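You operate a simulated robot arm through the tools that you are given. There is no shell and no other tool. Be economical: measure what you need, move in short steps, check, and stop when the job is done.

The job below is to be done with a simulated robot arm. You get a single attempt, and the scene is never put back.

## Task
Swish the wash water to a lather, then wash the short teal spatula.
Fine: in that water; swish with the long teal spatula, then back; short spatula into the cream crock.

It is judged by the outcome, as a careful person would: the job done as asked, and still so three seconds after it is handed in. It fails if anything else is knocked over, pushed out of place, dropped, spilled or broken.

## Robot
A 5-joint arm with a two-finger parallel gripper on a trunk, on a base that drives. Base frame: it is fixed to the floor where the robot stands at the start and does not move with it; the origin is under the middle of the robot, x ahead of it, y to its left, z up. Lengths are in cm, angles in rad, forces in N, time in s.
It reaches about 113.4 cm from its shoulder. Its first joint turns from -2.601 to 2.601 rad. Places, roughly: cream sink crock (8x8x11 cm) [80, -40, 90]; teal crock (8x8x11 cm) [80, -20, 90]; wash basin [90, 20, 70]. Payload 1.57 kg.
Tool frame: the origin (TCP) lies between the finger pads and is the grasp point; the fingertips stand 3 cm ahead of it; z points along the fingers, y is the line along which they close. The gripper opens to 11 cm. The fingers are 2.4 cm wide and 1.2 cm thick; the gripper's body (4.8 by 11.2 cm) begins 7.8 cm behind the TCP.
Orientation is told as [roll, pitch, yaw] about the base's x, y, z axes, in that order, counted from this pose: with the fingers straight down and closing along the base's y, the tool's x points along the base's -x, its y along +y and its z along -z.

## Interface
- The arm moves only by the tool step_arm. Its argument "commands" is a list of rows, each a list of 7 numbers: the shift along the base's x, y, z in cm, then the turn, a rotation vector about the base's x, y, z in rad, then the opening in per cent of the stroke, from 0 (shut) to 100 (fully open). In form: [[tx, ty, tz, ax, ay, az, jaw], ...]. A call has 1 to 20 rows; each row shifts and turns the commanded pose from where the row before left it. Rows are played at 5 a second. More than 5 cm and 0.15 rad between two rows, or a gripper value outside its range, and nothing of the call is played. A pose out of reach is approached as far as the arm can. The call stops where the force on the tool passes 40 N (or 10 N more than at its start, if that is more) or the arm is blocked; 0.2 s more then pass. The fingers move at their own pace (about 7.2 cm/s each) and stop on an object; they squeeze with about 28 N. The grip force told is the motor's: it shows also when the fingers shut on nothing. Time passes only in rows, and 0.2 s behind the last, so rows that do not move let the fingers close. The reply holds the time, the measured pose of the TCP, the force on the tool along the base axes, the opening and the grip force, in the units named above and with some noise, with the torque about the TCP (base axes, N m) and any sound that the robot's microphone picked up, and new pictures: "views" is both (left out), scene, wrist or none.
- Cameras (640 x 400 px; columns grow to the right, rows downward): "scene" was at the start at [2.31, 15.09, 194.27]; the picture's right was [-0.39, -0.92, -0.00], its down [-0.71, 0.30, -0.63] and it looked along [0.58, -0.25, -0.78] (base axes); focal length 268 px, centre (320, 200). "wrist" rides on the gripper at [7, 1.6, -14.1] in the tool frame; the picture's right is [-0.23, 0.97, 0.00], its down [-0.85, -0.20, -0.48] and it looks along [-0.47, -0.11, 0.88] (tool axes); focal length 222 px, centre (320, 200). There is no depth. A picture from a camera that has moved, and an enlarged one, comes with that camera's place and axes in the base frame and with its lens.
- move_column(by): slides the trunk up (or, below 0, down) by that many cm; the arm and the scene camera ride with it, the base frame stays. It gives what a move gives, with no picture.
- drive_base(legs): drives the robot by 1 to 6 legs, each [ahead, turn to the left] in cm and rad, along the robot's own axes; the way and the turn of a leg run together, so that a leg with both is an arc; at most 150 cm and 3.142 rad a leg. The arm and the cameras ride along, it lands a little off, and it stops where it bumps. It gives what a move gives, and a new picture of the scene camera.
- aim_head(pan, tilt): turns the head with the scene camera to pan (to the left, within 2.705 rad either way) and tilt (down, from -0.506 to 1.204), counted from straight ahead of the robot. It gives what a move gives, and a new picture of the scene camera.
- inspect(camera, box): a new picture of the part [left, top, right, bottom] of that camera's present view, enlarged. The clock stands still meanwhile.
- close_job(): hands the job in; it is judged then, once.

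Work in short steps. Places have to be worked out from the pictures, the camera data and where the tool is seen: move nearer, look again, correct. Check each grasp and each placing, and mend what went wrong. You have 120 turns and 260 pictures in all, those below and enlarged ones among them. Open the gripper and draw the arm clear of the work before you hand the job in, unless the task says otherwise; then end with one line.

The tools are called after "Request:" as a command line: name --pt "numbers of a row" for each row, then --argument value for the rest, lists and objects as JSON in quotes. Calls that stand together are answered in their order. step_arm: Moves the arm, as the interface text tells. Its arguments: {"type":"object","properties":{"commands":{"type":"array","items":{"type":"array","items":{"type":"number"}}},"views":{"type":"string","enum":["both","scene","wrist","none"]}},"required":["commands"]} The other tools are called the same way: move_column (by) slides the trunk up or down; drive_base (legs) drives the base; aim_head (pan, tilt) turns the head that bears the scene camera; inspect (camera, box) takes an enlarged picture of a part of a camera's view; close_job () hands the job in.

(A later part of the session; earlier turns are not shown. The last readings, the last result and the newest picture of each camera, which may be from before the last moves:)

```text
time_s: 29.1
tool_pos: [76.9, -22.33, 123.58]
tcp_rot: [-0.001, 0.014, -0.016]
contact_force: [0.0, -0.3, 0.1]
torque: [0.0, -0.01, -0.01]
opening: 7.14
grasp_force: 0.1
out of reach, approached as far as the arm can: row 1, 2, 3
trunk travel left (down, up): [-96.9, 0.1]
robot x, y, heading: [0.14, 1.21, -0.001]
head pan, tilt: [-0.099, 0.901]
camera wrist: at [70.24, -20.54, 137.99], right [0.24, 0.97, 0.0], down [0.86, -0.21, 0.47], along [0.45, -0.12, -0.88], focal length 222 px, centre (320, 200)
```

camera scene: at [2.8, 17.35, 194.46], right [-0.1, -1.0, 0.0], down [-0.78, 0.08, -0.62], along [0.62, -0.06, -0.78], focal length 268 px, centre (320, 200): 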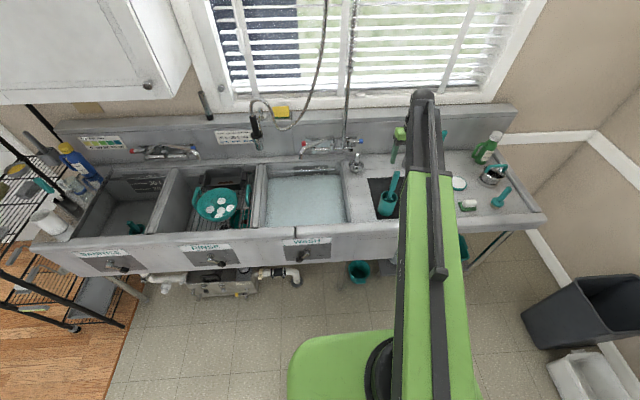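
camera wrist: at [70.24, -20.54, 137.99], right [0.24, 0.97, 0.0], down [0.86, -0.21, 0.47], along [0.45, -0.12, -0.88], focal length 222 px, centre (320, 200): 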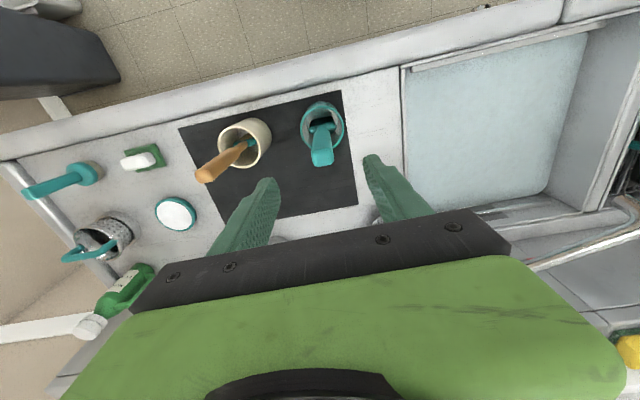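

Vertical commands have no effect: the arm is planar and height comes from the trunk alone. I lower the trunk to bring the fingers around the handle, checking half way.

Request:
move_column --by -6

Request:
inspect --camera "wrist" --box '[200, 60, 440, 230]'

Request:
inspect --camera "scene" --box '[340, 120, 480, 240]'

```text
time_s: 30.1
tool_pos: [77.04, -22.23, 117.58]
tcp_rot: [0.001, 0.015, -0.015]
contact_force: [0.5, 0.0, -0.5]
torque: [-0.04, 0.04, 0.0]
opening: 7.13
grasp_force: 0.0
trunk travel left (down, up): [-90.9, 6.1]
robot x, y, heading: [-0.09, 1.15, 0.004]
head pan, tilt: [-0.099, 0.901]
```

```text
2.35 times, centred on (320, 145) of wrist
camera zoom: at [70.23, -20.56, 131.99], right [0.24, 0.97, 0.0], down [0.86, -0.21, 0.47], along [0.45, -0.12, -0.88], focal length 523 px, centre (320, 329)
```

zoom: 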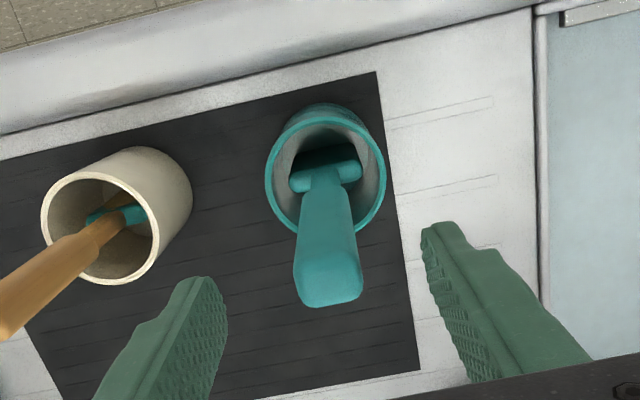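

```text
3.33 times, centred on (410, 180) of scene
camera zoom: at [2.8, 17.3, 188.47], right [-0.1, -1.0, 0.0], down [-0.78, 0.08, -0.62], along [0.62, -0.06, -0.78], focal length 892 px, centre (20, 267)
```

zoom: 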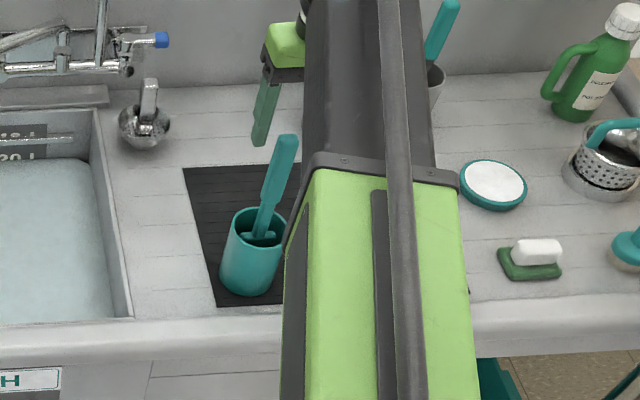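

The handle sits between the fingers; I nudge +x slightly and lower to z≈109.5, then close.

Request:
step_arm --pt "0.4 0.1 0 0 0 0 65" --views "none"

Request:
move_column --by -8

Request:
inspect --camera "wrist" --box '[200, 60, 440, 230]'

```text
time_s: 30.5
tool_pos: [77.49, -22.13, 117.66]
tcp_rot: [0.0, 0.014, -0.016]
contact_force: [0.2, -0.8, -0.6]
torque: [0.05, -0.03, 0.01]
opening: 7.14
grasp_force: 0.0
trunk travel left (down, up): [-90.9, 6.1]
robot x, y, heading: [-0.08, 1.14, 0.0]
head pan, tilt: [-0.099, 0.901]
```

```text
time_s: 31.6
tool_pos: [77.38, -22.14, 109.57]
tcp_rot: [-0.001, 0.014, -0.015]
contact_force: [0.6, -0.4, -0.2]
torque: [0.02, -0.01, -0.02]
opening: 7.14
grasp_force: 0.1
trunk travel left (down, up): [-82.9, 14.1]
robot x, y, heading: [-0.04, 1.06, 0.004]
head pan, tilt: [-0.099, 0.901]
```

```text
2.35 times, centred on (320, 145) of wrist
camera zoom: at [70.63, -20.43, 124.0], right [0.24, 0.97, 0.0], down [0.86, -0.21, 0.47], along [0.45, -0.12, -0.88], focal length 523 px, centre (320, 329)
```

zoom: 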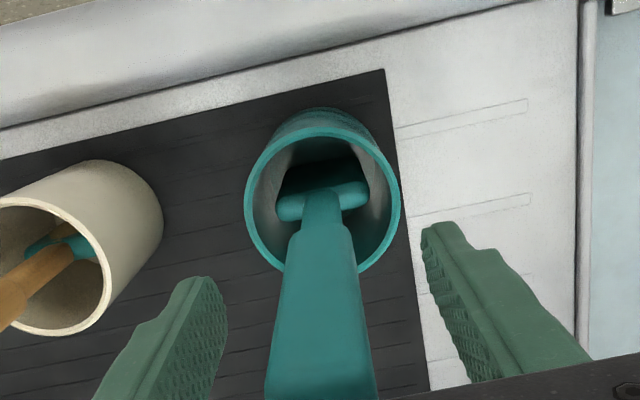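

Well placed; I close on the handle.

Request:
step_arm --pt "0 0 0 0 0 0 40" --pt "0 0 0 0 0 0 10" --pt "0 0 0 0 0 0 0" --pt "0 0 0 0 0 0 0" --pt "0 0 0 0 0 0 0" --views "wrist"

```text
time_s: 32.8
tool_pos: [77.44, -22.11, 109.7]
tcp_rot: [0.002, 0.014, -0.016]
contact_force: [-0.3, -0.5, 0.3]
torque: [0.0, -0.04, 0.01]
opening: 2.35
grasp_force: 28.2
trunk travel left (down, up): [-82.9, 14.1]
robot x, y, heading: [0.02, 1.19, -0.0]
head pan, tilt: [-0.099, 0.901]
camera wrist: at [70.64, -20.43, 123.99], right [0.24, 0.97, 0.0], down [0.86, -0.21, 0.47], along [0.45, -0.12, -0.88], focal length 222 px, centre (320, 200)
```

wrist: 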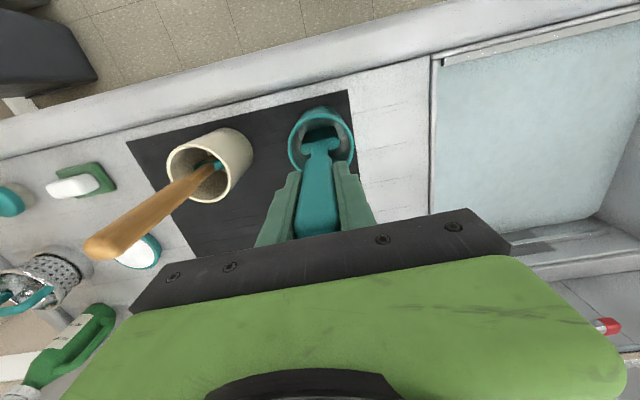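

Gripped at 2.35 cm with 28 N. I lift by the trunk fully and check clearance over the crock rim.

Request:
move_column --by 14

Request:
inspect --camera "wrist" --box '[200, 60, 440, 230]'

Request:
inspect --camera "scene" --box '[340, 120, 480, 240]'

```text
time_s: 34.5
tool_pos: [77.44, -22.12, 123.64]
tcp_rot: [0.001, 0.014, -0.016]
contact_force: [-0.5, -0.1, -0.7]
torque: [-0.01, -0.02, 0.0]
opening: 2.37
grasp_force: 28.1
trunk travel left (down, up): [-96.9, 0.1]
robot x, y, heading: [-0.05, 1.4, 0.001]
head pan, tilt: [-0.099, 0.901]
```

```text
2.35 times, centred on (320, 145) of wrist
camera zoom: at [70.64, -20.43, 137.98], right [0.24, 0.97, 0.0], down [0.86, -0.21, 0.47], along [0.45, -0.12, -0.89], focal length 523 px, centre (320, 329)
```

zoom: 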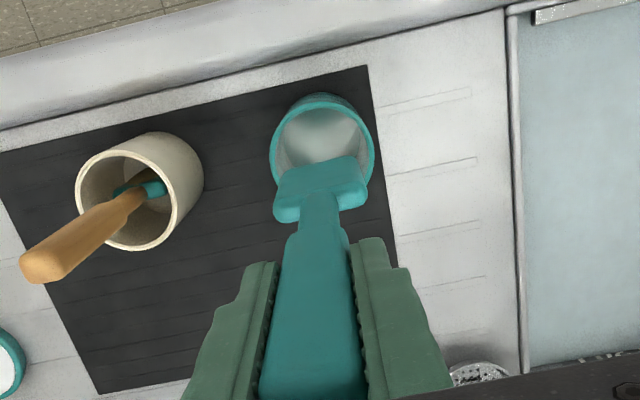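

```text
3.33 times, centred on (410, 180) of scene
camera zoom: at [2.83, 17.31, 194.46], right [-0.1, -1.0, 0.0], down [-0.78, 0.08, -0.62], along [0.62, -0.06, -0.78], focal length 892 px, centre (20, 267)
```

zoom: 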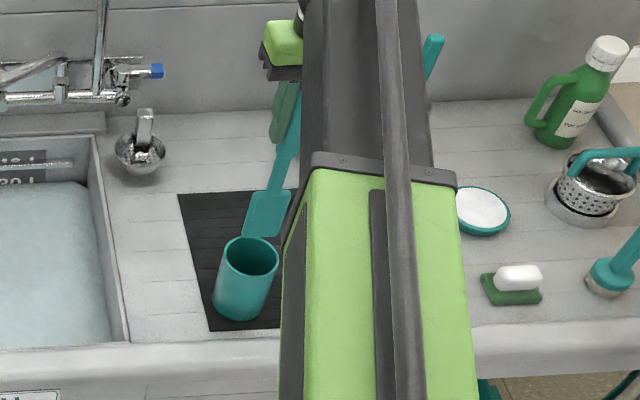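

Blade hangs clear (bottom ≈103, rim 97). I carry it along +y over the wash basin to about (88,16).

Request:
step_arm --pt "0 4.7 0 0 0 0 0" --pt "0 4.7 0 0 0 0 0" --pt "1 4.7 0 0 0 0 0" --pt "1.5 4.6 0 0 0 0 0" --pt "1.5 4.6 0 0 0 0 0" --pt "1.5 4.6 0 0 0 0 0" --pt "1.5 4.6 0 0 0 0 0" --pt "1.5 4.6 0 0 0 0 0" --views "both"

Request:
inspect --camera "scene" --box '[240, 100, 420, 260]'

```text
time_s: 36.3
tool_pos: [85.76, 15.1, 123.64]
tcp_rot: [0.001, 0.016, -0.018]
contact_force: [-0.6, 0.3, -0.4]
torque: [-0.01, 0.02, 0.03]
opening: 2.37
grasp_force: 27.7
trunk travel left (down, up): [-96.9, 0.1]
robot x, y, heading: [0.02, 0.99, 0.006]
head pan, tilt: [-0.099, 0.901]
camera scene: at [2.87, 17.43, 194.46], right [-0.1, -1.0, 0.0], down [-0.78, 0.08, -0.62], along [0.62, -0.06, -0.78], focal length 268 px, centre (320, 200)
camera wrist: at [79.01, 16.83, 137.96], right [0.24, 0.97, 0.0], down [0.86, -0.21, 0.47], along [0.45, -0.12, -0.89], focal length 222 px, centre (320, 200)
```

scene: 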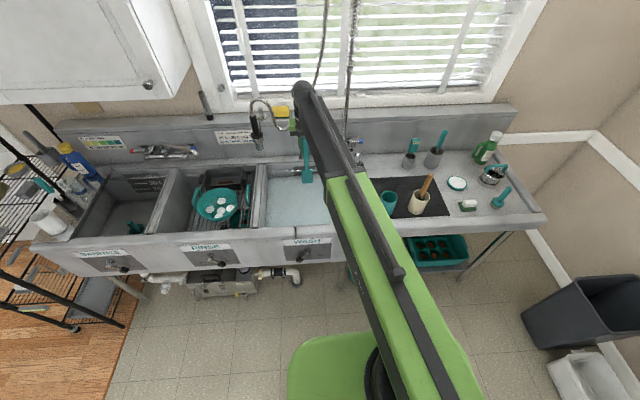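
wrist: 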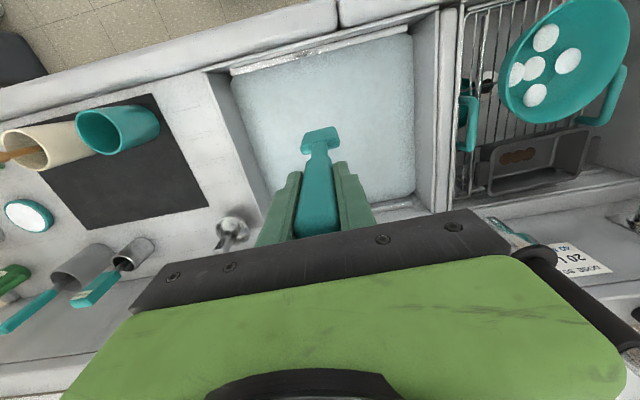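

```text
2.50 times, centred on (330, 180) of scene
camera zoom: at [2.87, 17.43, 194.46], right [-0.1, -1.0, 0.0], down [-0.78, 0.08, -0.62], along [0.62, -0.06, -0.78], focal length 669 px, centre (295, 250)
```

zoom: 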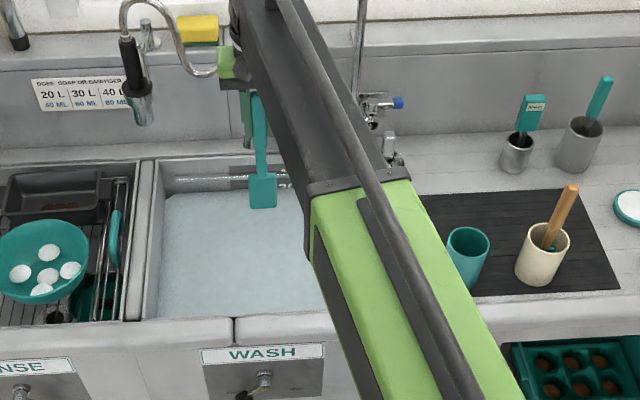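

Over the basin, blade bottom ≈103. I lower in two stages towards the water (surface ≈76–79).

Request:
move_column --by -24

Request:
step_arm --pt "0 0 0 0 0 0 0" --views "both"

Request:
inspect --camera "wrist" --box '[200, 20, 500, 230]'

```text
time_s: 38.8
tool_pos: [85.63, 14.91, 99.67]
tcp_rot: [0.0, 0.015, -0.016]
contact_force: [0.4, -0.2, -0.2]
torque: [0.01, 0.0, -0.01]
opening: 2.34
grasp_force: 27.9
trunk travel left (down, up): [-72.9, 24.1]
robot x, y, heading: [0.35, 1.01, 0.003]
head pan, tilt: [-0.099, 0.901]
```

```text
time_s: 39.2
tool_pos: [85.69, 14.91, 99.61]
tcp_rot: [0.0, 0.015, -0.015]
contact_force: [1.4, -0.6, -1.3]
torque: [-0.04, -0.01, 0.01]
opening: 2.36
grasp_force: 28.2
trunk travel left (down, up): [-72.9, 24.1]
robot x, y, heading: [0.2, 1.19, -0.003]
head pan, tilt: [-0.099, 0.901]
camera scene: at [2.82, 17.31, 170.47], right [-0.1, -1.0, 0.0], down [-0.78, 0.08, -0.62], along [0.62, -0.06, -0.78], focal length 268 px, centre (320, 200)
camera wrist: at [78.95, 16.68, 113.99], right [0.24, 0.97, 0.0], down [0.86, -0.21, 0.47], along [0.45, -0.12, -0.88], focal length 222 px, centre (320, 200)
```

scene: 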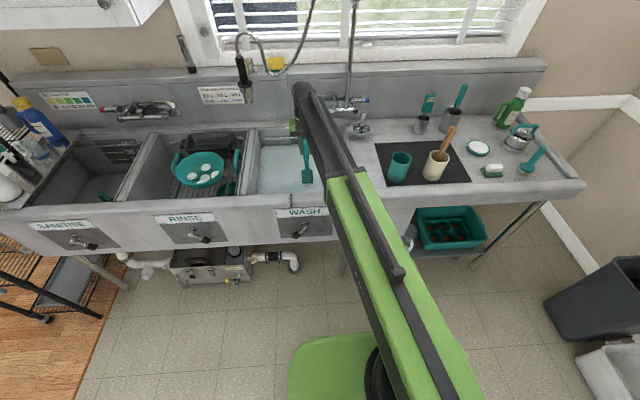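
wrist: 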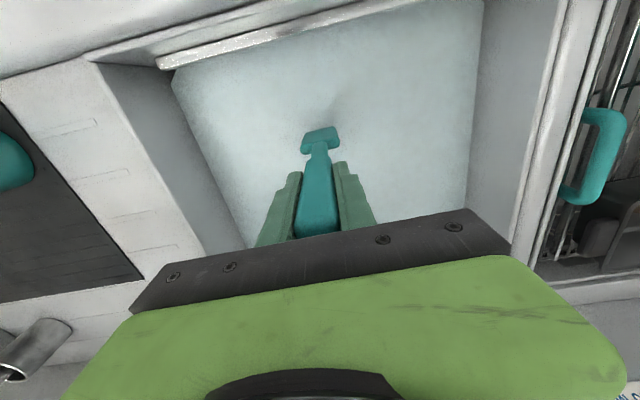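

```text
1.90 times, centred on (350, 125) of wrist
camera zoom: at [78.95, 16.68, 113.99], right [0.24, 0.97, 0.0], down [0.86, -0.21, 0.47], along [0.45, -0.12, -0.88], focal length 423 px, centre (263, 343)
```

zoom: 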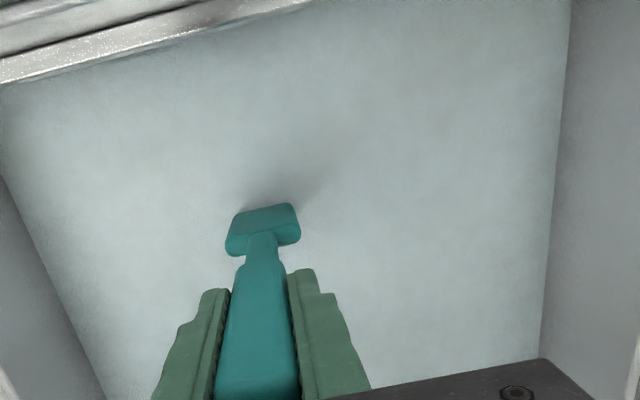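

The blade is just above the water. I lower 7 cm more to submerge it and check forces.

Request:
move_column --by -7

Request:
step_arm --pt "0 0 0 0 0 0 0" --views "both"

```text
time_s: 40.3
tool_pos: [85.76, 14.98, 92.62]
tcp_rot: [-0.001, 0.015, -0.014]
contact_force: [0.1, -1.0, 0.1]
torque: [0.02, 0.0, 0.0]
opening: 2.35
grasp_force: 28.0
trunk travel left (down, up): [-65.9, 31.1]
robot x, y, heading: [0.12, 1.08, 0.0]
head pan, tilt: [-0.099, 0.901]
```

```text
time_s: 40.7
tool_pos: [85.71, 14.95, 92.73]
tcp_rot: [-0.001, 0.017, -0.015]
contact_force: [0.1, -0.9, -0.7]
torque: [-0.01, -0.01, -0.01]
opening: 2.34
grasp_force: 27.8
trunk travel left (down, up): [-65.9, 31.1]
robot x, y, heading: [0.09, 0.9, -0.003]
head pan, tilt: [-0.099, 0.901]
camera scene: at [2.82, 17.31, 163.47], right [-0.1, -1.0, 0.0], down [-0.78, 0.08, -0.62], along [0.62, -0.06, -0.78], focal length 268 px, centre (320, 200)
camera wrist: at [78.95, 16.68, 106.99], right [0.24, 0.97, 0.0], down [0.86, -0.21, 0.47], along [0.45, -0.12, -0.88], focal length 222 px, centre (320, 200)
```

scene: 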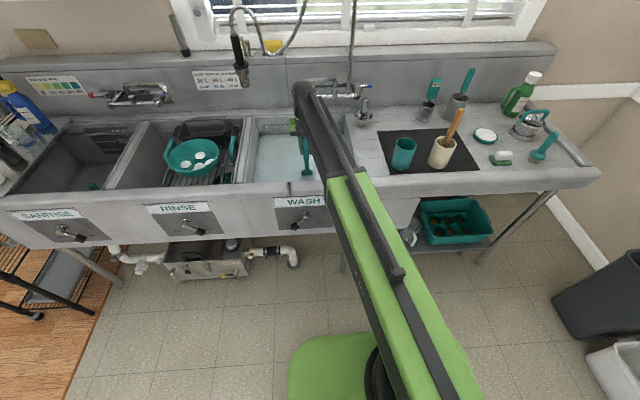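
wrist: 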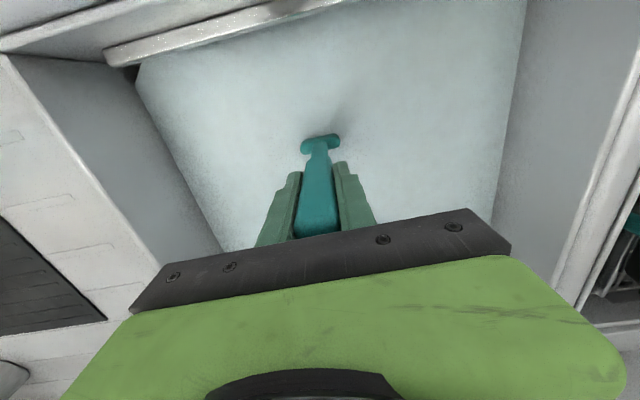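

Blade mostly under. I lower 2 cm more, then begin swishing along x and y, gently.

Request:
move_column --by -2

Request:
step_arm --pt "-3 0 0 0 0 0 0" --pt "4 0 0 0 0 0 0" --pt "4 0 0 0 0 0 0" --pt "-4 0 0 0 0 0 0" --pt "-4 0 0 0 0 0 0" --pt "4 0 0 0 0 0 0" --pt "4 0 0 0 0 0 0" --pt "-4 0 0 0 0 0 0" --pt "-4 0 0 0 0 0 0" --pt "3 0 0 0 0 0 0" --views "wrist"

```text
time_s: 41.4
tool_pos: [85.64, 14.92, 90.72]
tcp_rot: [0.0, 0.013, -0.016]
contact_force: [-0.1, -0.1, -1.5]
torque: [-0.03, -0.02, 0.01]
opening: 2.37
grasp_force: 28.4
trunk travel left (down, up): [-63.9, 33.1]
robot x, y, heading: [-0.19, 1.28, 0.001]
head pan, tilt: [-0.099, 0.901]
```

```text
time_s: 43.5
tool_pos: [85.7, 14.85, 90.63]
tcp_rot: [-0.001, 0.016, -0.016]
contact_force: [0.5, -0.3, -0.6]
torque: [0.01, 0.0, 0.0]
opening: 2.37
grasp_force: 28.2
trunk travel left (down, up): [-63.9, 33.1]
robot x, y, heading: [0.31, 0.9, -0.0]
head pan, tilt: [-0.099, 0.901]
camera wrist: at [78.93, 16.63, 104.96], right [0.24, 0.97, 0.0], down [0.86, -0.21, 0.47], along [0.45, -0.12, -0.89], focal length 222 px, centre (320, 200)
```

wrist: 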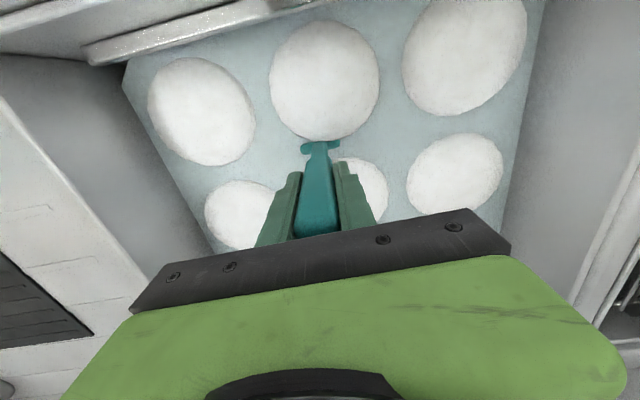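

Lather has appeared in patches; I swish more, wider, to see whether it grows.

Request:
step_arm --pt "-3 0 0 0 0 0 0" --pt "4 2 0 0 0 0 0" --pt "4 2 0 0 0 0 0" --pt "-4 2 0 0 0 0 0" --pt "-4 0 0 0 0 0 0" --pt "4 -3 0 0 0 0 0" --pt "4 -3 0 0 0 0 0" --pt "-4 -3 0 0 0 0 0" --pt "-4 -3 0 0 0 0 0" --pt "4 0 0 0 0 0 0" --pt "4 2 0 0 0 0 0" --pt "-4 2 0 0 0 0 0" --pt "-4 2 0 0 0 0 0" --pt "4 0 0 0 0 0 0" --pt "-1 0 0 0 0 0 0" --views "both"

```text
time_s: 46.8
tool_pos: [85.73, 14.75, 90.66]
tcp_rot: [0.0, 0.015, -0.016]
contact_force: [-0.2, 0.3, -1.1]
torque: [0.03, 0.0, -0.02]
opening: 2.37
grasp_force: 28.0
trunk travel left (down, up): [-63.9, 33.1]
robot x, y, heading: [0.1, 1.21, -0.005]
head pan, tilt: [-0.099, 0.901]
camera scene: at [2.82, 17.3, 161.47], right [-0.1, -1.0, 0.0], down [-0.78, 0.08, -0.62], along [0.62, -0.06, -0.78], focal length 268 px, centre (320, 200)
camera wrist: at [79.09, 16.5, 104.99], right [0.24, 0.97, 0.0], down [0.86, -0.21, 0.47], along [0.45, -0.12, -0.89], focal length 222 px, centre (320, 200)
```

scene: 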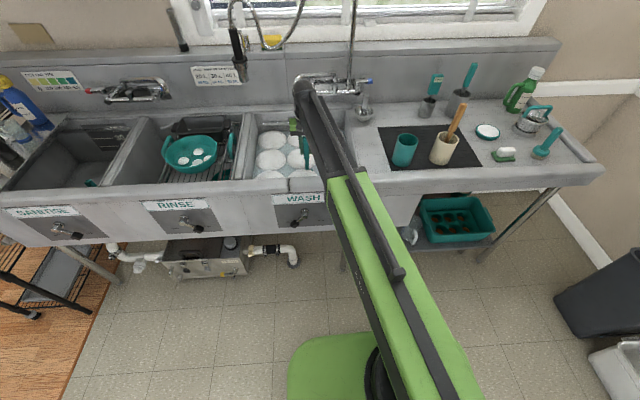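
wrist: 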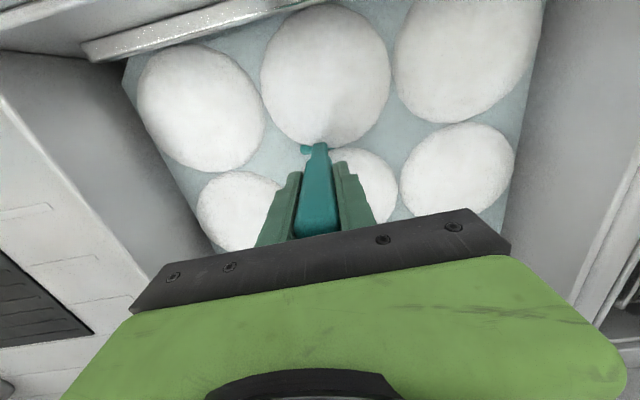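

The foam grew; one more vigorous bout to see if it is full.

Request:
step_arm --pt "-4 0 0 0 0 0 0" --pt "4.5 0 0 0 0 0 0" --pt "4.5 0 0 0 0 0 0" --pt "-4.5 0 0 0 0 0 0" --pt "-4.5 0 0 0 0 0 0" --pt "4.5 0 0 0 0 0 0" --pt "4.5 0 0 0 0 0 0" --pt "-4.5 0 0 0 0 0 0" --pt "-4.5 0 0 0 0 0 0" --pt "4.5 0 0 0 0 0 0" --pt "4.5 0 0 0 0 0 0" --pt "-4.5 0 0 0 0 0 0" --pt "-4.5 0 0 0 0 0 0" --pt "4.5 0 0 0 0 0 0" --pt "4.5 0 0 0 0 0 0" --pt "-4.5 0 0 0 0 0 0" --pt "-0.5 0 0 0 0 0 0" --views "wrist"

```text
time_s: 50.4
tool_pos: [85.68, 15.0, 90.72]
tcp_rot: [0.003, 0.015, -0.018]
contact_force: [0.7, 0.8, -0.3]
torque: [0.0, 0.03, -0.02]
opening: 2.33
grasp_force: 28.3
trunk travel left (down, up): [-63.9, 33.1]
robot x, y, heading: [0.15, 1.13, 0.006]
head pan, tilt: [-0.099, 0.901]
camera wrist: at [78.91, 16.71, 104.99], right [0.24, 0.97, 0.0], down [0.86, -0.21, 0.47], along [0.45, -0.12, -0.88], focal length 222 px, centre (320, 200)
```

wrist: 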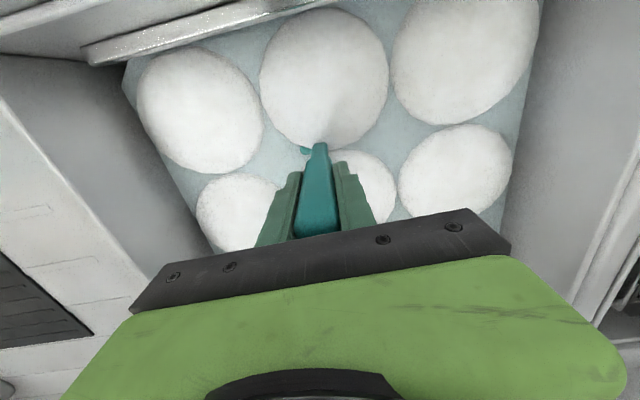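

Lather is steady now. I raise the long spatula out, pause to drip, then carry it back over the teal crock.

Request:
move_column --by 33

Request:
step_arm --pt "0 0 0 0 0 0 0" --pt "0 0 0 0 0 0 0" --pt "0 0 0 0 0 0 0" --pt "0 0 0 0 0 0 0" --pt "0 0 0 0 0 0 0" --pt "-1.5 -4.6 0 0 0 0 0" --pt "-1.5 -4.6 0 0 0 0 0" --pt "-1.5 -4.6 0 0 0 0 0" --pt "-1.5 -4.6 0 0 0 0 0" --pt "-1.5 -4.6 0 0 0 0 0" --pt "-1 -4.7 0 0 0 0 0" --views "both"

Request:
inspect --camera "wrist" --box '[200, 20, 440, 240]'

```text
time_s: 53.6
tool_pos: [85.73, 14.99, 123.56]
tcp_rot: [-0.001, 0.016, -0.015]
contact_force: [0.5, 0.3, -1.1]
torque: [0.04, -0.01, -0.02]
opening: 2.36
grasp_force: 27.8
trunk travel left (down, up): [-96.9, 0.1]
robot x, y, heading: [0.1, 0.5, 0.001]
head pan, tilt: [-0.099, 0.901]
```

```text
time_s: 56.0
tool_pos: [76.96, -12.83, 123.69]
tcp_rot: [0.002, 0.014, -0.017]
contact_force: [-0.8, -0.2, 0.0]
torque: [0.03, -0.01, -0.01]
opening: 2.34
grasp_force: 27.8
trunk travel left (down, up): [-96.9, 0.1]
robot x, y, heading: [0.14, 0.93, -0.001]
head pan, tilt: [-0.099, 0.901]
camera scene: at [2.79, 17.2, 194.48], right [-0.1, -1.0, 0.0], down [-0.78, 0.08, -0.62], along [0.62, -0.06, -0.78], focal length 268 px, centre (320, 200)
camera wrist: at [70.23, -11.12, 137.99], right [0.24, 0.97, 0.0], down [0.86, -0.21, 0.47], along [0.45, -0.12, -0.88], focal length 222 px, centre (320, 200)
```

scene: 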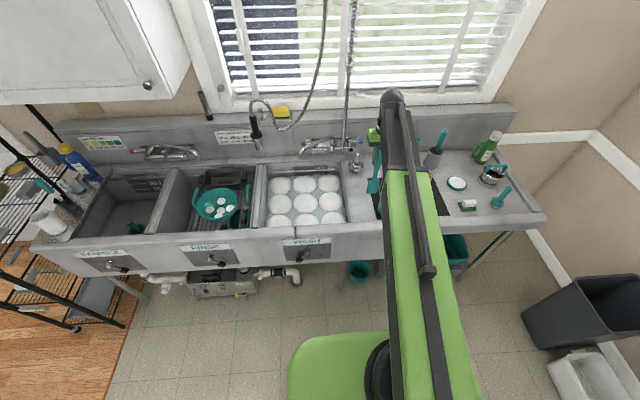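
wrist: 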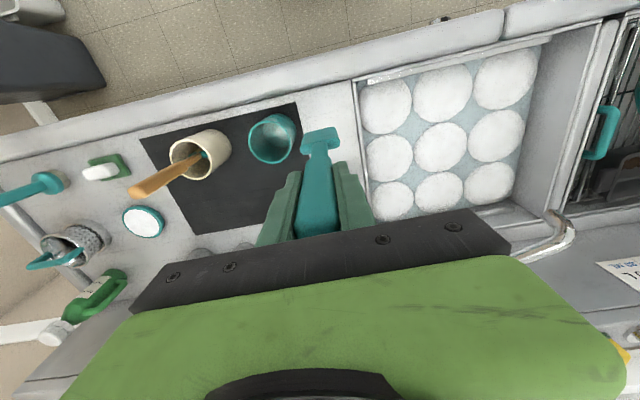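

```text
1.82 times, centred on (320, 130) of wrist
camera zoom: at [70.23, -11.12, 137.99], right [0.24, 0.97, 0.0], down [0.86, -0.21, 0.47], along [0.45, -0.12, -0.88], focal length 404 px, centre (320, 327)
```

zoom: 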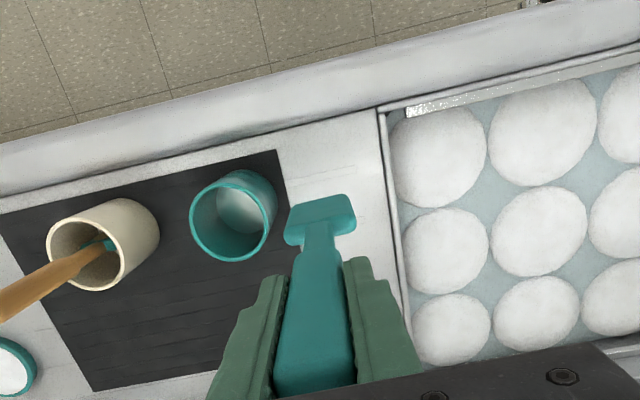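

Now the last stretch to exactly where it was lifted, (77.4,-22.1).

Request:
step_arm --pt "0.2 -4.6 0 0 0 0 0" --pt "0.2 -4.65 0 0 0 0 0" --pt "0 0 0 0 0 0 0" --views "wrist"

Request:
inspect --camera "wrist" --box '[200, 60, 440, 230]'

Request:
inspect --camera "scene" --box '[340, 120, 480, 240]'

```text
time_s: 56.8
tool_pos: [77.27, -21.9, 123.68]
tcp_rot: [0.001, 0.014, -0.018]
contact_force: [0.5, -0.7, -1.4]
torque: [0.02, -0.01, 0.01]
opening: 2.35
grasp_force: 27.5
trunk travel left (down, up): [-96.9, 0.1]
robot x, y, heading: [0.23, 1.19, 0.003]
head pan, tilt: [-0.099, 0.901]
camera wrist: at [70.56, -20.13, 137.99], right [0.24, 0.97, 0.0], down [0.86, -0.21, 0.47], along [0.45, -0.12, -0.88], focal length 222 px, centre (320, 200)
```

wrist: 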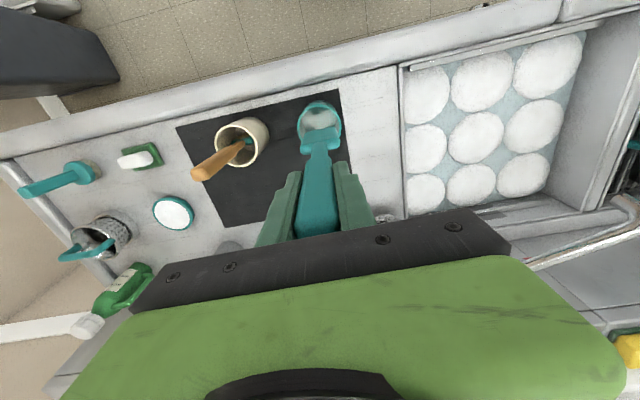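

```text
2.35 times, centred on (320, 145) of wrist
camera zoom: at [70.56, -20.13, 137.99], right [0.24, 0.97, 0.0], down [0.86, -0.21, 0.47], along [0.45, -0.12, -0.88], focal length 523 px, centre (320, 329)
```

zoom: 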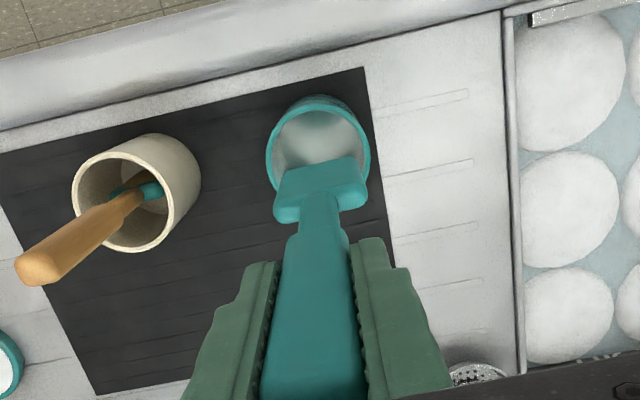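

```text
3.33 times, centred on (410, 180) of scene
camera zoom: at [2.81, 17.31, 194.47], right [-0.1, -1.0, 0.0], down [-0.78, 0.08, -0.62], along [0.62, -0.06, -0.78], focal length 892 px, centre (20, 267)
```

zoom: 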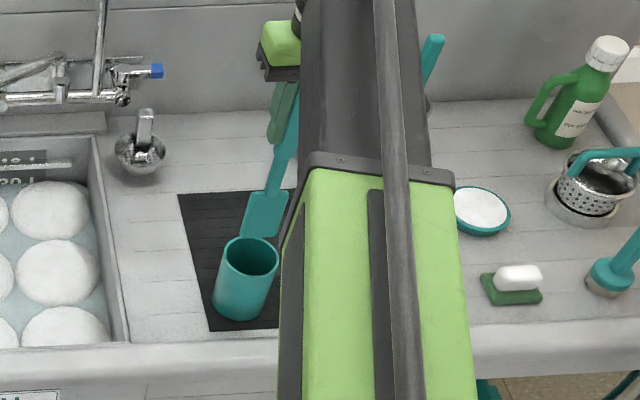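

Matches the lift-out view to ~0.2 cm; I correct that and lower 13.8 cm.

Request:
step_arm --pt "0.15 -0.25 0 0 0 0 0" --views "none"

Request:
move_column --by -10

Request:
move_column --by -3.6

Request:
inspect --camera "wrist" --box '[200, 60, 440, 230]'

```text
time_s: 57.2
tool_pos: [77.7, -22.21, 123.62]
tcp_rot: [0.0, 0.015, -0.016]
contact_force: [-0.5, 0.4, -1.2]
torque: [-0.01, -0.02, 0.0]
opening: 2.36
grasp_force: 27.9
trunk travel left (down, up): [-96.9, 0.1]
robot x, y, heading: [-0.03, 1.08, 0.007]
head pan, tilt: [-0.099, 0.901]
```

```text
time_s: 58.5
tool_pos: [77.49, -22.21, 113.64]
tcp_rot: [0.0, 0.014, -0.016]
contact_force: [-0.5, 0.6, -2.0]
torque: [-0.02, 0.01, -0.02]
opening: 2.36
grasp_force: 27.5
trunk travel left (down, up): [-86.9, 10.1]
robot x, y, heading: [-0.11, 0.8, 0.003]
head pan, tilt: [-0.099, 0.901]
```

```text
time_s: 59.3
tool_pos: [77.68, -22.15, 109.95]
tcp_rot: [0.001, 0.015, -0.016]
contact_force: [0.3, 0.4, -0.1]
torque: [0.0, 0.02, -0.01]
opening: 2.35
grasp_force: 28.1
trunk travel left (down, up): [-83.3, 13.7]
robot x, y, heading: [0.16, 1.43, 0.002]
head pan, tilt: [-0.099, 0.901]
```

```text
2.35 times, centred on (320, 145) of wrist
camera zoom: at [70.79, -20.38, 124.39], right [0.24, 0.97, 0.0], down [0.86, -0.21, 0.47], along [0.45, -0.12, -0.88], focal length 523 px, centre (320, 329)
```

zoom: 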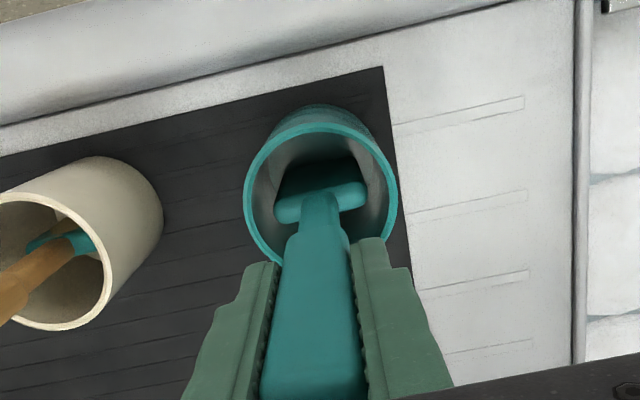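

Within 0.3 cm of its seat; I lower that last bit and open the jaws.

Request:
move_column --by -0.3

Request:
step_arm --pt "0 0 0 0 0 0 25" --pt "0 0 0 0 0 0 50" --pt "0 0 0 0 0 0 65" --pt "0 0 0 0 0 0 65" --views "wrist"

Request:
move_column --by 14

Request:
inspect --camera "wrist" --box '[200, 60, 440, 230]'

```text
time_s: 59.9
tool_pos: [77.52, -22.11, 109.65]
tcp_rot: [0.001, 0.013, -0.014]
contact_force: [-0.4, 0.0, -0.3]
torque: [-0.03, 0.0, -0.03]
opening: 2.36
grasp_force: 28.3
trunk travel left (down, up): [-83.0, 14.0]
robot x, y, heading: [0.05, 1.09, 0.002]
head pan, tilt: [-0.099, 0.901]
```

```text
time_s: 60.9
tool_pos: [77.51, -22.21, 109.71]
tcp_rot: [0.001, 0.013, -0.016]
contact_force: [-0.4, 0.0, 0.6]
torque: [-0.03, 0.01, 0.01]
opening: 7.17
grasp_force: 0.0
trunk travel left (down, up): [-83.0, 14.0]
robot x, y, heading: [0.09, 1.61, 0.004]
head pan, tilt: [-0.099, 0.901]
camera wrist: at [70.79, -20.38, 124.09], right [0.24, 0.97, 0.0], down [0.86, -0.21, 0.47], along [0.45, -0.12, -0.88], focal length 222 px, centre (320, 200)
```

wrist: 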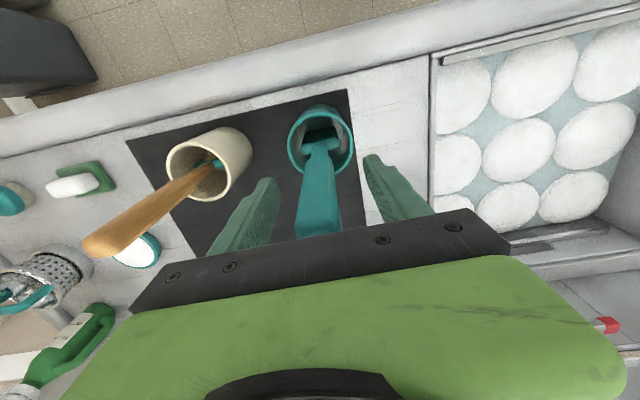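

```text
time_s: 62.5
tool_pos: [77.47, -22.12, 123.64]
tcp_rot: [0.0, 0.013, -0.016]
contact_force: [-0.4, -0.9, 0.2]
torque: [-0.02, 0.01, 0.02]
opening: 7.15
grasp_force: 0.1
trunk travel left (down, up): [-97.0, 0.0]
robot x, y, heading: [0.35, 0.93, 0.008]
head pan, tilt: [-0.099, 0.901]
```

```text
2.35 times, centred on (320, 145) of wrist
camera zoom: at [70.79, -20.38, 138.04], right [0.24, 0.97, 0.0], down [0.86, -0.21, 0.47], along [0.45, -0.12, -0.88], focal length 523 px, centre (320, 329)
```

zoom: 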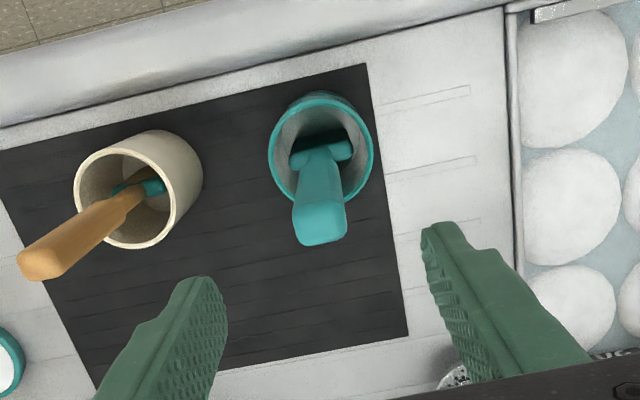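

The long spatula stands as before. Now above the short one at (77,-37.4).

Request:
step_arm --pt "-0.2 -4.9 0 0 0 0 65" --pt "-0.2 -4.9 0 0 0 0 65" --pt "0 -4.9 0 0 0 0 65" --pt "0 -0.6 0 0 0 0 65" --views "wrist"

Request:
inspect --camera "wrist" --box '[200, 60, 440, 230]'

Request:
aim_head --pan 0.1 --tilt 0.9

Request:
inspect --camera "scene" --box '[390, 110, 550, 240]'

```text
time_s: 63.5
tool_pos: [77.18, -37.34, 123.65]
tcp_rot: [0.001, 0.016, -0.017]
contact_force: [0.8, -0.2, 0.6]
torque: [-0.01, 0.0, 0.02]
opening: 7.15
grasp_force: 0.1
trunk travel left (down, up): [-97.0, 0.0]
robot x, y, heading: [-0.13, 0.97, 0.006]
head pan, tilt: [-0.099, 0.901]
camera wrist: at [70.46, -35.53, 138.07], right [0.24, 0.97, 0.0], down [0.86, -0.21, 0.47], along [0.45, -0.12, -0.88], focal length 222 px, centre (320, 200)
```

wrist: 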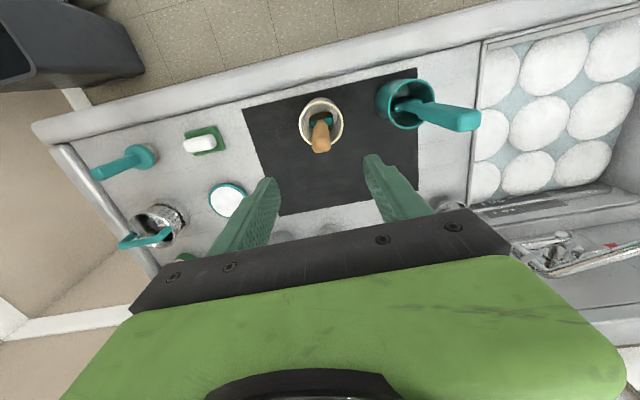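

```text
2.35 times, centred on (320, 145) of wrist
camera zoom: at [70.46, -35.53, 138.07], right [0.24, 0.97, 0.0], down [0.86, -0.21, 0.47], along [0.45, -0.12, -0.88], focal length 523 px, centre (320, 329)
```

zoom: 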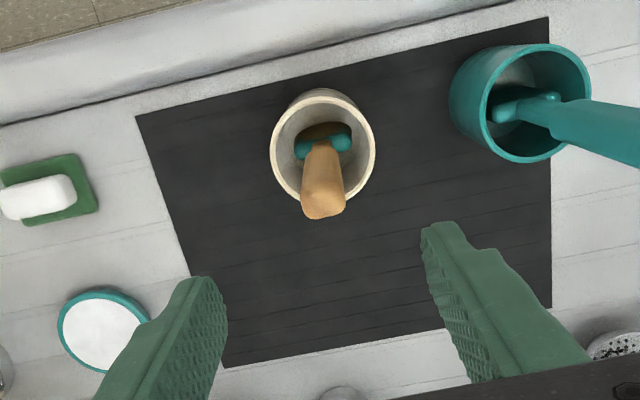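

```text
time_s: 64.2
tool_pos: [77.22, -37.21, 123.71]
tcp_rot: [0.001, 0.014, -0.016]
contact_force: [-0.8, -0.2, 0.2]
torque: [-0.01, 0.05, 0.02]
opening: 7.16
grasp_force: 0.0
trunk travel left (down, up): [-97.0, 0.0]
robot x, y, heading: [0.5, 0.96, 0.002]
head pan, tilt: [0.099, 0.901]
camera scene: at [2.81, 18.81, 194.52], right [0.1, -0.99, 0.0], down [-0.78, -0.08, -0.62], along [0.62, 0.06, -0.78], focal length 268 px, centre (320, 200)
```

scene: 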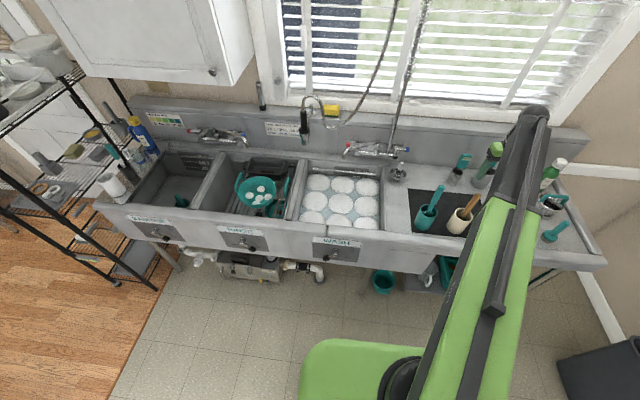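

```text
3.08 times, centred on (470, 175) of scene
camera zoom: at [2.81, 18.81, 194.52], right [0.1, -0.99, 0.0], down [-0.78, -0.08, -0.62], along [0.62, 0.06, -0.78], focal length 824 px, centre (-142, 277)
```

zoom: 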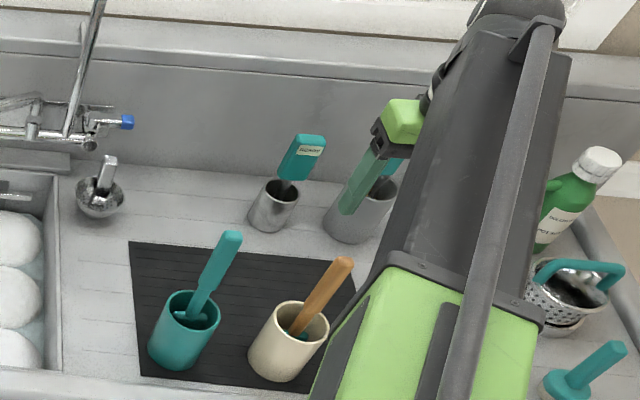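

The short handle's top is at about (77.4,-37.4,110.5), right under the tool. I lower in two stages to z≈105.5.

Request:
step_arm --pt "0.25 0 0 0 0 0 65" --views "none"

Request:
move_column --by -9.5

Request:
inspect --camera "wrist" --box '[200, 60, 440, 230]'

Request:
inspect --camera "scene" --box '[390, 90, 570, 240]'

```text
time_s: 64.6
tool_pos: [77.48, -37.22, 123.71]
tcp_rot: [0.0, 0.014, -0.017]
contact_force: [0.5, -0.6, -0.1]
torque: [0.04, 0.0, 0.02]
opening: 7.16
grasp_force: 0.0
trunk travel left (down, up): [-97.0, 0.0]
robot x, y, heading: [-0.15, 0.98, 0.001]
head pan, tilt: [0.099, 0.901]
```

```text
time_s: 65.9
tool_pos: [77.55, -37.26, 114.25]
tcp_rot: [0.0, 0.012, -0.016]
contact_force: [-0.1, -0.2, -0.4]
torque: [0.02, 0.02, 0.02]
opening: 7.16
grasp_force: 0.2
trunk travel left (down, up): [-87.5, 9.5]
robot x, y, heading: [-0.32, 1.29, 0.006]
head pan, tilt: [0.099, 0.901]
```

```text
2.35 times, centred on (320, 145) of wrist
camera zoom: at [70.72, -35.59, 128.55], right [0.24, 0.97, 0.0], down [0.86, -0.21, 0.47], along [0.45, -0.12, -0.88], focal length 523 px, centre (320, 329)
```

zoom: 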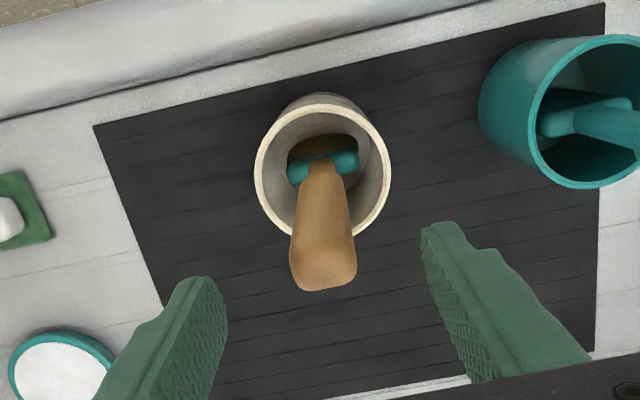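

```text
2.67 times, centred on (480, 165) of scene
camera zoom: at [2.8, 18.81, 185.02], right [0.1, -0.99, 0.0], down [-0.78, -0.08, -0.62], along [0.62, 0.06, -0.78], focal length 714 px, centre (-107, 293)
```

zoom: 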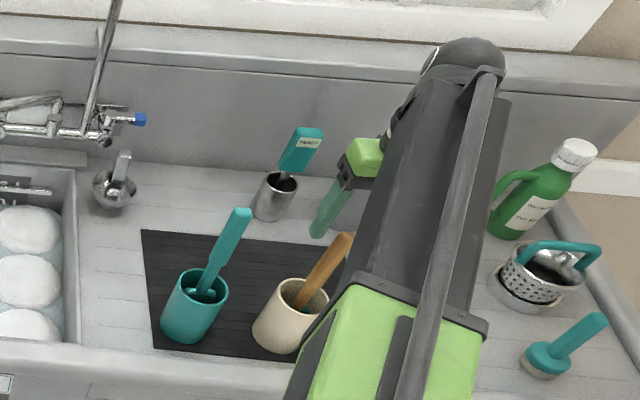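

Aligned. I lower to ~105.5 and close on the wooden handle.

Request:
move_column --by -8.7

Request:
step_arm --pt "0 0 0 0 0 0 40" --pt "0 0 0 0 0 0 10" --pt "0 0 0 0 0 0 0" --pt "0 0 0 0 0 0 0" --pt "0 0 0 0 0 0 0" --views "wrist"

```text
time_s: 67.2
tool_pos: [77.42, -37.27, 105.65]
tcp_rot: [-0.001, 0.014, -0.019]
contact_force: [-0.4, 0.4, 0.7]
torque: [0.03, -0.01, 0.0]
opening: 7.17
grasp_force: 0.1
trunk travel left (down, up): [-78.8, 18.2]
robot x, y, heading: [0.1, 1.05, -0.0]
head pan, tilt: [0.099, 0.901]
```

```text
time_s: 68.3
tool_pos: [77.41, -37.32, 105.45]
tcp_rot: [-0.001, 0.015, -0.017]
contact_force: [0.0, -0.5, -0.2]
torque: [0.0, 0.01, 0.02]
opening: 2.15
grasp_force: 28.0
trunk travel left (down, up): [-78.8, 18.2]
robot x, y, heading: [-0.21, 1.05, 0.003]
head pan, tilt: [0.099, 0.901]
camera wrist: at [70.73, -35.6, 119.84], right [0.24, 0.97, 0.0], down [0.86, -0.21, 0.47], along [0.45, -0.12, -0.88], focal length 222 px, centre (320, 200)
```

wrist: 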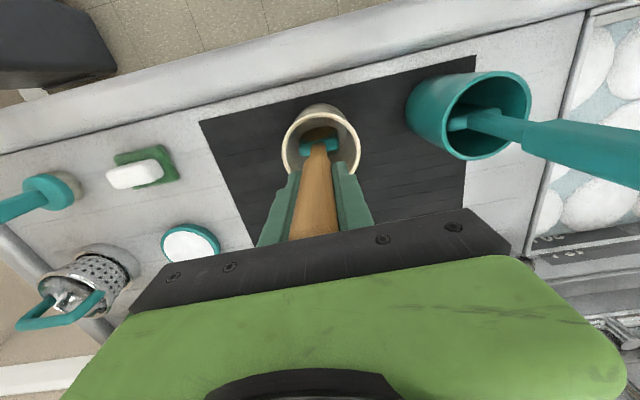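

Gripped (2.15 cm). I lift fully; the way to the basin will go in front of the long spatula (x≈65).

Request:
move_column --by 18.1

Request:
inspect --camera "wrist" --box '[200, 60, 440, 230]'

Request:
inspect --camera "scene" --box '[390, 90, 570, 240]'

```text
time_s: 70.4
tool_pos: [77.39, -37.38, 123.58]
tcp_rot: [-0.002, 0.015, -0.017]
contact_force: [0.6, 0.1, -0.6]
torque: [0.01, 0.0, 0.0]
opening: 2.15
grasp_force: 28.2
trunk travel left (down, up): [-96.9, 0.1]
robot x, y, heading: [0.28, 1.34, -0.004]
head pan, tilt: [0.099, 0.901]
```

```text
2.35 times, centred on (320, 145) of wrist
camera zoom: at [70.73, -35.6, 137.93], right [0.24, 0.97, 0.0], down [0.86, -0.21, 0.47], along [0.45, -0.12, -0.89], focal length 523 px, centre (320, 329)
```

zoom: 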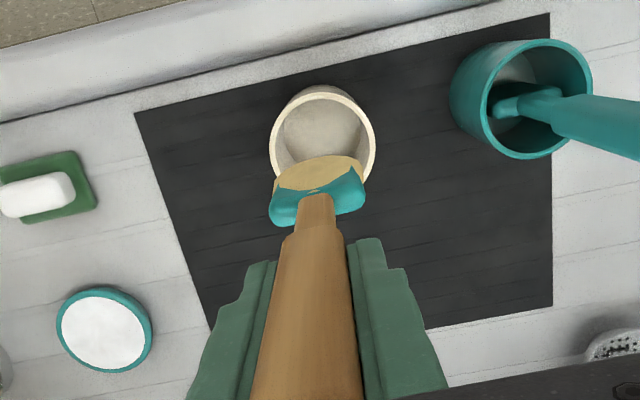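

```text
2.67 times, centred on (480, 165) of scene
camera zoom: at [2.82, 18.8, 194.41], right [0.1, -0.99, 0.0], down [-0.78, -0.08, -0.62], along [0.62, 0.06, -0.78], focal length 714 px, centre (-107, 293)
```

zoom: 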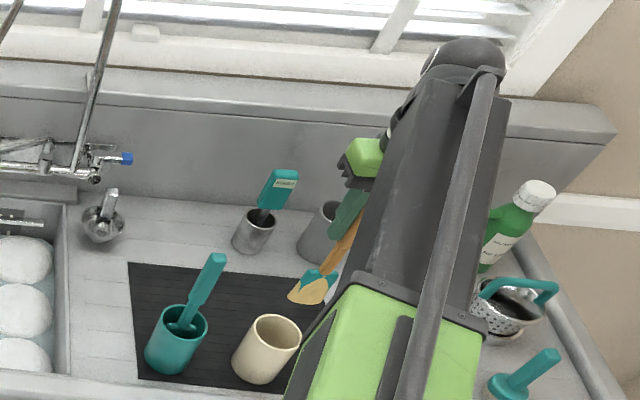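

Clear: teal blade coated in batter — the right one. I back off to x≈65, pass in front of the long spatula, then go to the basin.

Request:
step_arm --pt "-4.5 0 0 0 0 0 0" --pt "-4.5 0 0 0 0 0 0" --pt "-3.4 0 0 0 0 0 0" --pt "0 4.7 0 0 0 0 0" --pt "0 4.7 0 0 0 0 0" --pt "0 4.7 0 0 0 0 0" --pt "0 4.7 0 0 0 0 0" --pt "0 4.7 0 0 0 0 0" --pt "0 4.7 0 0 0 0 0" --views "both"

```text
time_s: 72.4
tool_pos: [65.31, -8.95, 123.54]
tcp_rot: [0.0, 0.013, -0.018]
contact_force: [-0.2, 0.8, 0.7]
torque: [-0.02, -0.01, 0.01]
opening: 2.15
grasp_force: 27.9
trunk travel left (down, up): [-96.9, 0.1]
robot x, y, heading: [0.16, 1.27, 0.001]
head pan, tilt: [0.099, 0.901]
camera scene: at [2.8, 18.91, 194.41], right [0.1, -0.99, 0.0], down [-0.78, -0.08, -0.62], along [0.62, 0.06, -0.78], focal length 268 px, centre (320, 200)
camera wrist: at [58.49, -7.11, 137.95], right [0.24, 0.97, 0.0], down [0.86, -0.21, 0.47], along [0.45, -0.12, -0.88], focal length 222 px, centre (320, 200)
```

scene: 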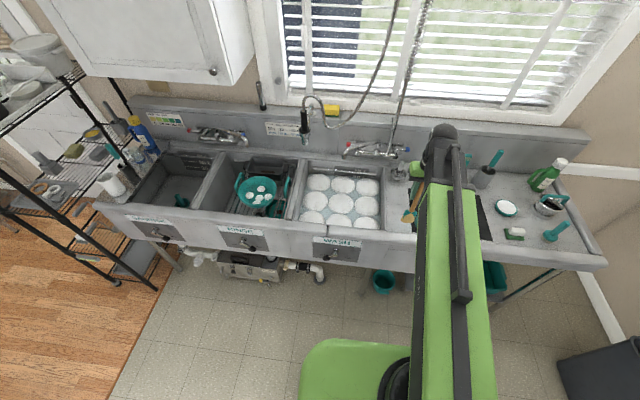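
wrist: 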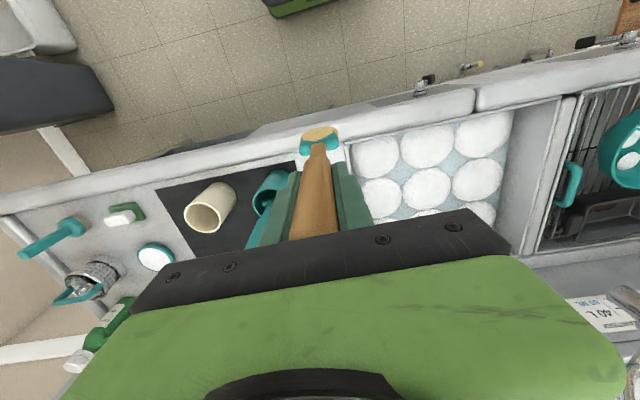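

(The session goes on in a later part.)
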